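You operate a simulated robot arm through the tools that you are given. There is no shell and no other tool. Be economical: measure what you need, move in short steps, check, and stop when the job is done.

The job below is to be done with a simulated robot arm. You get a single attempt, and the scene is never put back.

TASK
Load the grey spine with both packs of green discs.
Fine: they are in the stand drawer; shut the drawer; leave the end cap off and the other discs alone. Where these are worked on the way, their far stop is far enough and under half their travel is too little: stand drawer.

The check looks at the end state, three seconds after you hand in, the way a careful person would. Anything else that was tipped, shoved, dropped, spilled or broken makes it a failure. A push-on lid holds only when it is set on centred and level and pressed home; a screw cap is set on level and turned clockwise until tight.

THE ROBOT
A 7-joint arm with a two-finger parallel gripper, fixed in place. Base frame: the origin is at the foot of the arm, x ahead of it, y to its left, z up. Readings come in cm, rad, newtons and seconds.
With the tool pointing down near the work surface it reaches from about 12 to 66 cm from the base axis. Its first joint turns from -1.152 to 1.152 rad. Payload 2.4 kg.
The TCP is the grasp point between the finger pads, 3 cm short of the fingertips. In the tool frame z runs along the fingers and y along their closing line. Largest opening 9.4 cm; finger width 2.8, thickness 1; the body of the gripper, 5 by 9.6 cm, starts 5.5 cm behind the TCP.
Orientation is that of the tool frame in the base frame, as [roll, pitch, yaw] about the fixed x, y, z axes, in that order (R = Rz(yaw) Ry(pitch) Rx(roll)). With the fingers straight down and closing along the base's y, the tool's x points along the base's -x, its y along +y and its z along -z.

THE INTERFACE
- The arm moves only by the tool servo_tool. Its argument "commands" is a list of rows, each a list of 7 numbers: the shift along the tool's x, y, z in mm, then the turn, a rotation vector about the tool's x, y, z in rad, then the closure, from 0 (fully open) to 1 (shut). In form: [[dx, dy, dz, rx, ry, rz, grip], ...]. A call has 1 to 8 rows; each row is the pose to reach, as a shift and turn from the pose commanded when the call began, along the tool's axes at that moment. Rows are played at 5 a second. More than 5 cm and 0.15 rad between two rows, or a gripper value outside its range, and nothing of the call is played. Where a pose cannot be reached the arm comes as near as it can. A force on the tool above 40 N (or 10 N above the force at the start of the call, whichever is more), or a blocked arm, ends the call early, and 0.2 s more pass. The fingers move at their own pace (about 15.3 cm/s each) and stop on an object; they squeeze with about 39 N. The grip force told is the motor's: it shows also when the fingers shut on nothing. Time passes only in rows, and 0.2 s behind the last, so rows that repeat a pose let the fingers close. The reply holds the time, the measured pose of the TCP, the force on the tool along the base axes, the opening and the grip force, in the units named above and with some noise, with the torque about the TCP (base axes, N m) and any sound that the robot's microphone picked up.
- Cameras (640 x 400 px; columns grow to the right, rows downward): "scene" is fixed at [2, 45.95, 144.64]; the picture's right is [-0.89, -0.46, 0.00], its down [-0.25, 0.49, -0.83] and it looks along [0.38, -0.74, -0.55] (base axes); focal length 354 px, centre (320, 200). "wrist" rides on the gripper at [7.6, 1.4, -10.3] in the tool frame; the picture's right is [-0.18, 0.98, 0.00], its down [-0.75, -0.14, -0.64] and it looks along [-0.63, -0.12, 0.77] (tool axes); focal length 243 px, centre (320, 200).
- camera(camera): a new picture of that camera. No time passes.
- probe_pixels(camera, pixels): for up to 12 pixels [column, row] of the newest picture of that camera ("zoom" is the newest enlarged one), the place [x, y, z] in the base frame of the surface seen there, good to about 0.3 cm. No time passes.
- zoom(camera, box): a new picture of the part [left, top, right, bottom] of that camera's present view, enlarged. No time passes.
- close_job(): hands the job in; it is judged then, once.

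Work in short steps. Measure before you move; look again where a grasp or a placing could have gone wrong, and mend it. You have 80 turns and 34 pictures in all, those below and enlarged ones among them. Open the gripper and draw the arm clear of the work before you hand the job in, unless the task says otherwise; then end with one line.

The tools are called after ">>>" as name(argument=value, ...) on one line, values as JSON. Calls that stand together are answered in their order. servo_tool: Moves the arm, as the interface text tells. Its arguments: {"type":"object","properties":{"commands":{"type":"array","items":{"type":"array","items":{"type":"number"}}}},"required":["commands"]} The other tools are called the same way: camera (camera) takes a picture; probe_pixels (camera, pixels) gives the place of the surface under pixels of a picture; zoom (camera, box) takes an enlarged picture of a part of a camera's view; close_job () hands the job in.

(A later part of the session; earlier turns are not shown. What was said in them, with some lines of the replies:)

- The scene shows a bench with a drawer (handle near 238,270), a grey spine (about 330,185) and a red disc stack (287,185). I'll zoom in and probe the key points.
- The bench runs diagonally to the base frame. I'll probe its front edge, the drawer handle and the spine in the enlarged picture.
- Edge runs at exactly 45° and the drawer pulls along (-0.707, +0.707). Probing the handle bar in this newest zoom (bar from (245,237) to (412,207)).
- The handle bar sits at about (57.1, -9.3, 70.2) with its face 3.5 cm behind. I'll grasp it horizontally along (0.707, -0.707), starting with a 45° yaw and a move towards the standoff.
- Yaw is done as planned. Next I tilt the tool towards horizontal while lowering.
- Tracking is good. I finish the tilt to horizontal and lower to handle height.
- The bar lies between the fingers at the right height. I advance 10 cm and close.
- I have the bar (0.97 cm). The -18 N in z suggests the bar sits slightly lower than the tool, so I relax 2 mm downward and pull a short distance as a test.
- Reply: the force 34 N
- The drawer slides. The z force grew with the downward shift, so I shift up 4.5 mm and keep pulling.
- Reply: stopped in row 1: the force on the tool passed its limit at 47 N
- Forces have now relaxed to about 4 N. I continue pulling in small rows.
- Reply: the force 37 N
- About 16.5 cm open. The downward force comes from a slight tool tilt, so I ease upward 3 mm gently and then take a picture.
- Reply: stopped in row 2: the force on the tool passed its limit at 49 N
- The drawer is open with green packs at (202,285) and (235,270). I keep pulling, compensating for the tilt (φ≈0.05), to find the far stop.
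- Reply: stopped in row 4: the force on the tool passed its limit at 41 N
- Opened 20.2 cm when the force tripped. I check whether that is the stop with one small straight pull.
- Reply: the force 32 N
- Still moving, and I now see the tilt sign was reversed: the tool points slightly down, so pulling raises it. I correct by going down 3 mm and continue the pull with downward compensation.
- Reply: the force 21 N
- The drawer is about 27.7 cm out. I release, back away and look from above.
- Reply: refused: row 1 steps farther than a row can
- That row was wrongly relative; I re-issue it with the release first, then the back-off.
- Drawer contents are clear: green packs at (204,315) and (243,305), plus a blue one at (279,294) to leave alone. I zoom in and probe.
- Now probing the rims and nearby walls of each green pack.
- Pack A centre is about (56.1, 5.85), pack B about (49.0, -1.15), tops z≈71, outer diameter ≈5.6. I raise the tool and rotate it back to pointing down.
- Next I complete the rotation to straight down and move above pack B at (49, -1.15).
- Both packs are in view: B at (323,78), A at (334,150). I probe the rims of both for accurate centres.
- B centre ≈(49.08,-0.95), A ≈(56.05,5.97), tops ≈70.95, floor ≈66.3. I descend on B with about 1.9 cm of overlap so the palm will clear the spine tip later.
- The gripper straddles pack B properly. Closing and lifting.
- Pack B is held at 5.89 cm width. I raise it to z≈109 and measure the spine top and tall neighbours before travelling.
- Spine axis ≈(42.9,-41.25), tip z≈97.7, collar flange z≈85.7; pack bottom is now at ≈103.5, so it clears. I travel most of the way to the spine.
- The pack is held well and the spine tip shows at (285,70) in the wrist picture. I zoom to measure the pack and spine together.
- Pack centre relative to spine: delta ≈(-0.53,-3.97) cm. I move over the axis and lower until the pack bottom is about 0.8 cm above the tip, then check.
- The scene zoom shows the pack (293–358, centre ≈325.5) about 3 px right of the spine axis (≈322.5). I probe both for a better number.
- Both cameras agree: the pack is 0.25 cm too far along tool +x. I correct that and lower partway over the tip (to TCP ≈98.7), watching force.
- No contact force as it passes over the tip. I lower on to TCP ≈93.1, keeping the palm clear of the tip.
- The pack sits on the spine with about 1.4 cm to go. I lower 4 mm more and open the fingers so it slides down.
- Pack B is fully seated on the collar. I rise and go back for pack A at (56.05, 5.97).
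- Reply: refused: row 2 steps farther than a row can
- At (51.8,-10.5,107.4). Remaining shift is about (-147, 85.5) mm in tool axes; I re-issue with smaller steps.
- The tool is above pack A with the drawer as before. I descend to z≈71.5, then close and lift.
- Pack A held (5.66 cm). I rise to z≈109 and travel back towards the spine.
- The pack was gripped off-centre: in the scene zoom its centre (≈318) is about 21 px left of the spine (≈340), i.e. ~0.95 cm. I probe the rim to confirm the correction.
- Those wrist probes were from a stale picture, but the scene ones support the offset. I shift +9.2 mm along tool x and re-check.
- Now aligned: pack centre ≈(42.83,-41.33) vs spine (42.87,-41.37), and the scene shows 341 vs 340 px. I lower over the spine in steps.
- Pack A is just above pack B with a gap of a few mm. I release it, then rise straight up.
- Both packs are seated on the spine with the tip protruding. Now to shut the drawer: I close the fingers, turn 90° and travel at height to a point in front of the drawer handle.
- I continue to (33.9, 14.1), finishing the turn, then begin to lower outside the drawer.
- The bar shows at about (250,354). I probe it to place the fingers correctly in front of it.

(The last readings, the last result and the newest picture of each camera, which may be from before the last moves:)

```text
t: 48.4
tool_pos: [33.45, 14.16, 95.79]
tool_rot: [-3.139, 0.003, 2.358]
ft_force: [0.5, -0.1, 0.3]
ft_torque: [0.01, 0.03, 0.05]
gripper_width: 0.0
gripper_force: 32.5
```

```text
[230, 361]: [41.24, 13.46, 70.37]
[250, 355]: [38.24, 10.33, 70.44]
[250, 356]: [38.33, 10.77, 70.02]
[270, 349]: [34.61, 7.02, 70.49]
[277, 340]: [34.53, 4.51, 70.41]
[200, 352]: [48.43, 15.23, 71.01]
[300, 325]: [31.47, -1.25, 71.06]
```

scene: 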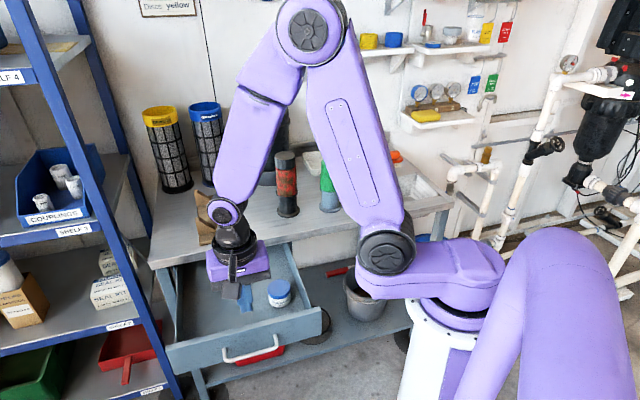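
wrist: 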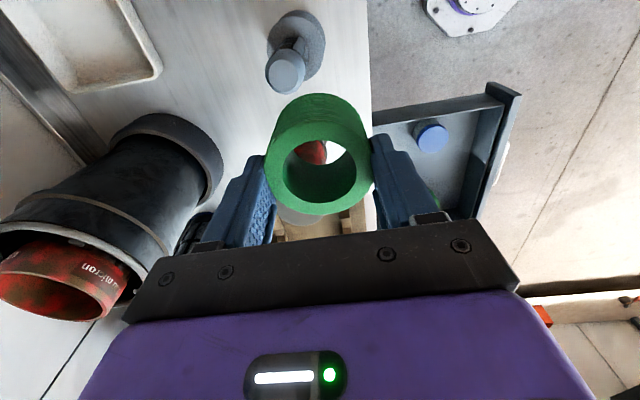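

Bar front is at n≈-19.6, and the fingers at n≈-13.6 are centred on it. I lower to bar height and start the push.

>>> servo_tool(commands=[[0, 0, 45, 0, 0, 0, 1], [0, 0, 90, 0, 0, 0, 1], [0, 0, 135, 0, 0, 0, 1], [0, 0, 180, 0, 0, 0, 1], [0, 0, 225, 0, 0, 0, 1], [0, 0, 250, 0, 0, 0, 1], [-20, 0, 250, 0, 0, 0, 1], [-40, 0, 250, 0, 0, 0, 1]])

>>> servo_tool(commands=[[-10, 0, 0, 0, 0, 0, 1], [-25, 0, 0, 0, 0, 0, 1], [-40, 0, 0, 0, 0, 0, 1], [-55, 0, 0, 0, 0, 0, 1], [-70, 0, 0, 0, 0, 0, 1], [-85, 0, 0, 0, 0, 0, 1], [-100, 0, 0, 0, 0, 0, 1], [-115, 0, 0, 0, 0, 0, 1]])

```text
t: 50.2
tool_pos: [36.16, 11.17, 70.81]
tool_rot: [-3.136, 0.004, 2.359]
ft_force: [-0.8, -0.3, 0.3]
ft_torque: [0.01, 0.04, -0.01]
gripper_width: 0.0
gripper_force: 33.2
out of reach, approached as far as the arm can: row 4
```

```text
t: 52.0
tool_pos: [44.25, 3.0, 71.12]
tool_rot: [-3.138, 0.004, 2.36]
ft_force: [-0.5, -0.3, 0.9]
ft_torque: [0.02, 0.0, -0.02]
gripper_width: 0.0
gripper_force: 33.4
```

The tool is at n≈-29 with tiny forces, so I check that the drawer is moving.

>>> camera(camera="scene")

```text
5 pictures are left
```

scene: 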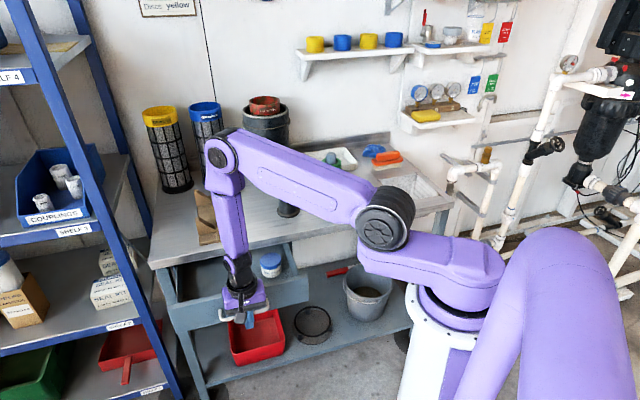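

The drawer is closing. I check the arm link's clearance from the red stack and spine before continuing.

>>> probe_pixels(camera="scene", pixels=[[280, 165], [320, 185], [345, 195], [250, 155], [330, 212], [385, 190]])

```text
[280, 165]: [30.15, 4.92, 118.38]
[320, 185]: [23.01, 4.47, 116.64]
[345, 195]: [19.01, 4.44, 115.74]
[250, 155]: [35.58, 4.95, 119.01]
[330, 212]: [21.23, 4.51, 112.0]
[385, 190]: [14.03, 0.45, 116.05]
```

The link is well clear of the bench items (near y≈4.5, z≈115). I continue pushing until nearly closed.

>>> servo_tool(commands=[[-18, 0, 2, 0, 0, 0, 1], [-36, 0, 3, 0, 0, 0, 1], [-54, 0, 4, 0, 0, 0, 1], [-72, 0, 4, 0, 0, 0, 1], [-90, 0, 4, 0, 0, 0, 1], [-108, 0, 4, 0, 0, 0, 1], [-126, 0, 4, 0, 0, 0, 1], [-142, 0, 4, 0, 0, 0, 1]])

>>> servo_tool(commands=[[-6, 0, 0, 0, 0, 0, 1], [-12, 0, 0, 0, 0, 0, 1], [-18, 0, 0, 0, 0, 0, 1], [-22, 0, 0, 0, 0, 0, 1], [-26, 0, 0, 0, 0, 0, 1], [-29, 0, 0, 0, 0, 0, 1]])

```text
t: 53.8
tool_pos: [49.37, -3.41, 70.35]
tool_rot: [3.054, 0.082, 2.358]
ft_force: [0.7, -1.3, 0.0]
ft_torque: [0.02, 0.01, 0.05]
gripper_width: 0.0
gripper_force: 33.0
out of reach, approached as far as the arm can: row 1, 2, 3, 4, 5, 6, 7, 8
```

```text
t: 55.2
tool_pos: [48.15, -8.67, 71.01]
tool_rot: [3.072, 0.076, 2.357]
ft_force: [0.5, 0.7, 0.5]
ft_torque: [-0.03, 0.0, 0.0]
gripper_width: 0.0
gripper_force: 33.0
out of reach, approached as far as the arm can: row 1, 2, 3, 4, 5, 6
```

This orientation hits a joint limit and the tool has drifted sideways. I back off outward and rise, then return to the yaw that worked earlier.

>>> servo_tool(commands=[[30, 0, 0, 0, 0, 0, 1], [60, 0, 0, 0, 0, 0, 1], [90, 0, 0, 0, 0, 0, 1], [120, 0, -10, 0, 0, 0, 1], [120, 0, -50, 0, 0, 0, 1], [120, 0, -95, 0, 0, 0, 1], [120, 0, -140, 0, 0, 0, 1]])

>>> camera(camera="scene")

```text
t: 56.8
tool_pos: [48.04, -0.48, 84.53]
tool_rot: [-3.135, 0.001, 2.359]
ft_force: [0.7, 0.4, -0.4]
ft_torque: [0.01, 0.01, 0.0]
gripper_width: 0.0
gripper_force: 32.8
out of reach, approached as far as the arm can: row 1, 2, 3
```

```text
4 pictures are left
```

scene: 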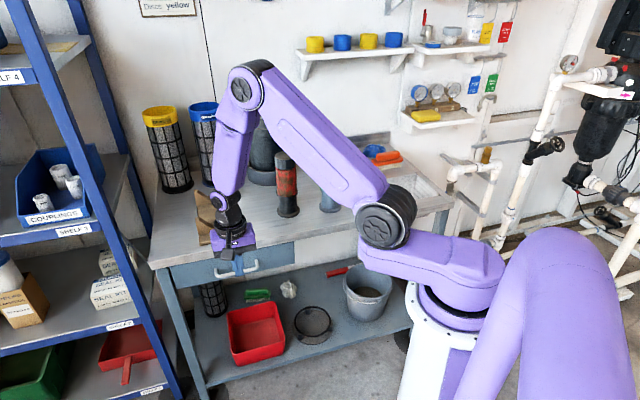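

The drawer looks nearly or fully closed. I probe its handle and face against the original closed values (face n≈-50.8, bar n≈-46.8).

>>> probe_pixels(camera="scene", pixels=[[180, 275], [200, 275], [190, 265], [285, 255], [275, 258], [290, 250], [252, 269], [257, 267], [222, 275], [164, 267]])

>>> zoom(camera="scene", box=[150, 225, 310, 325])

```text
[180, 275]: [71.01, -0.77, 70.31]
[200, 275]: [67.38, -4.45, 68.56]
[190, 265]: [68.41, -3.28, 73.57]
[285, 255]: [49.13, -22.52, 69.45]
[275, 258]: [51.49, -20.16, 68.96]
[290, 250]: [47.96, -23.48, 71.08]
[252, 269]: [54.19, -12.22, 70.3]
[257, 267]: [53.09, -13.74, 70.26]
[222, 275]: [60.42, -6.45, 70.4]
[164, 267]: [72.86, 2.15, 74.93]
```

```text
4.00 times, centred on (230, 275) of scene
```

zoom: 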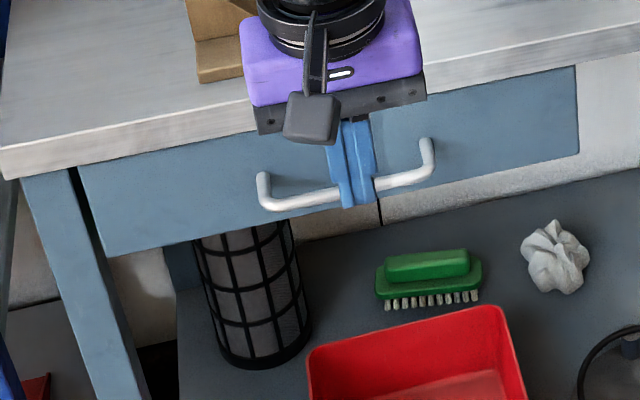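

Face (n≈-50.7) and bar (n≈-47.1) match the original closed values, and pixel positions of corners agree within half a pixel, so the drawer is shut. I raise the arm clear, open the gripper and take a last look.

>>> servo_tool(commands=[[20, 0, -40, 0, 0, 0, 1], [40, 0, -80, 0, 0, 0, 1], [60, 0, -120, 0, 0, 0, 0.5], [80, 0, -160, 0, 0, 0, 0], [100, 0, -200, 0, 0, 0, 0], [120, 0, -235, 0, 0, 0, 0], [120, 0, -235, 0, 0, 0, 0]])

>>> camera(camera="scene")

```text
t: 58.4
tool_pos: [39.68, 8.25, 108.39]
tool_rot: [-3.137, 0.004, 2.359]
ft_force: [-0.2, 0.2, 0.3]
ft_torque: [0.0, -0.01, -0.03]
gripper_width: 9.41
gripper_force: 0.1
```

```text
2 pictures are left
```

scene: 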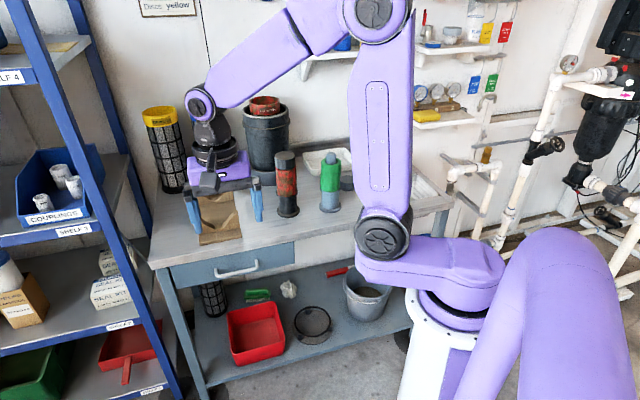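

The handle is back at (237,270), as at the start. One last zoom with the same box as the first lets me compare directly.

>>> zoom(camera="scene", box=[160, 235, 310, 300])

```text
4.27 times, centred on (235, 268) of scene
```

zoom: 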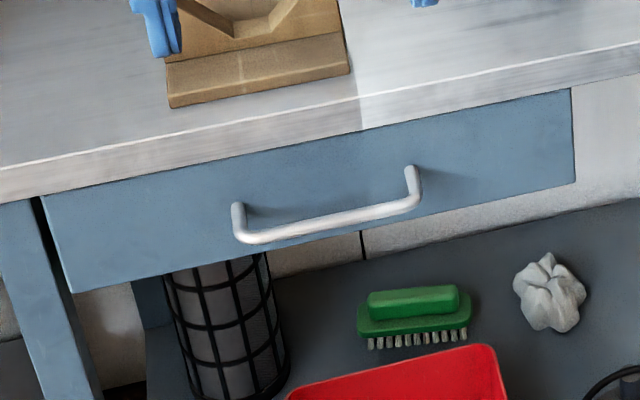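

The drawer matches its original shut position exactly, both packs are on the spine, and the arm is clear. Handing in.

>>> close_job()

```text
The job is handed in.
```

Both packs of green discs are on the grey spine. The drawer is shut, the end cap is still off, and I left the other discs alone.
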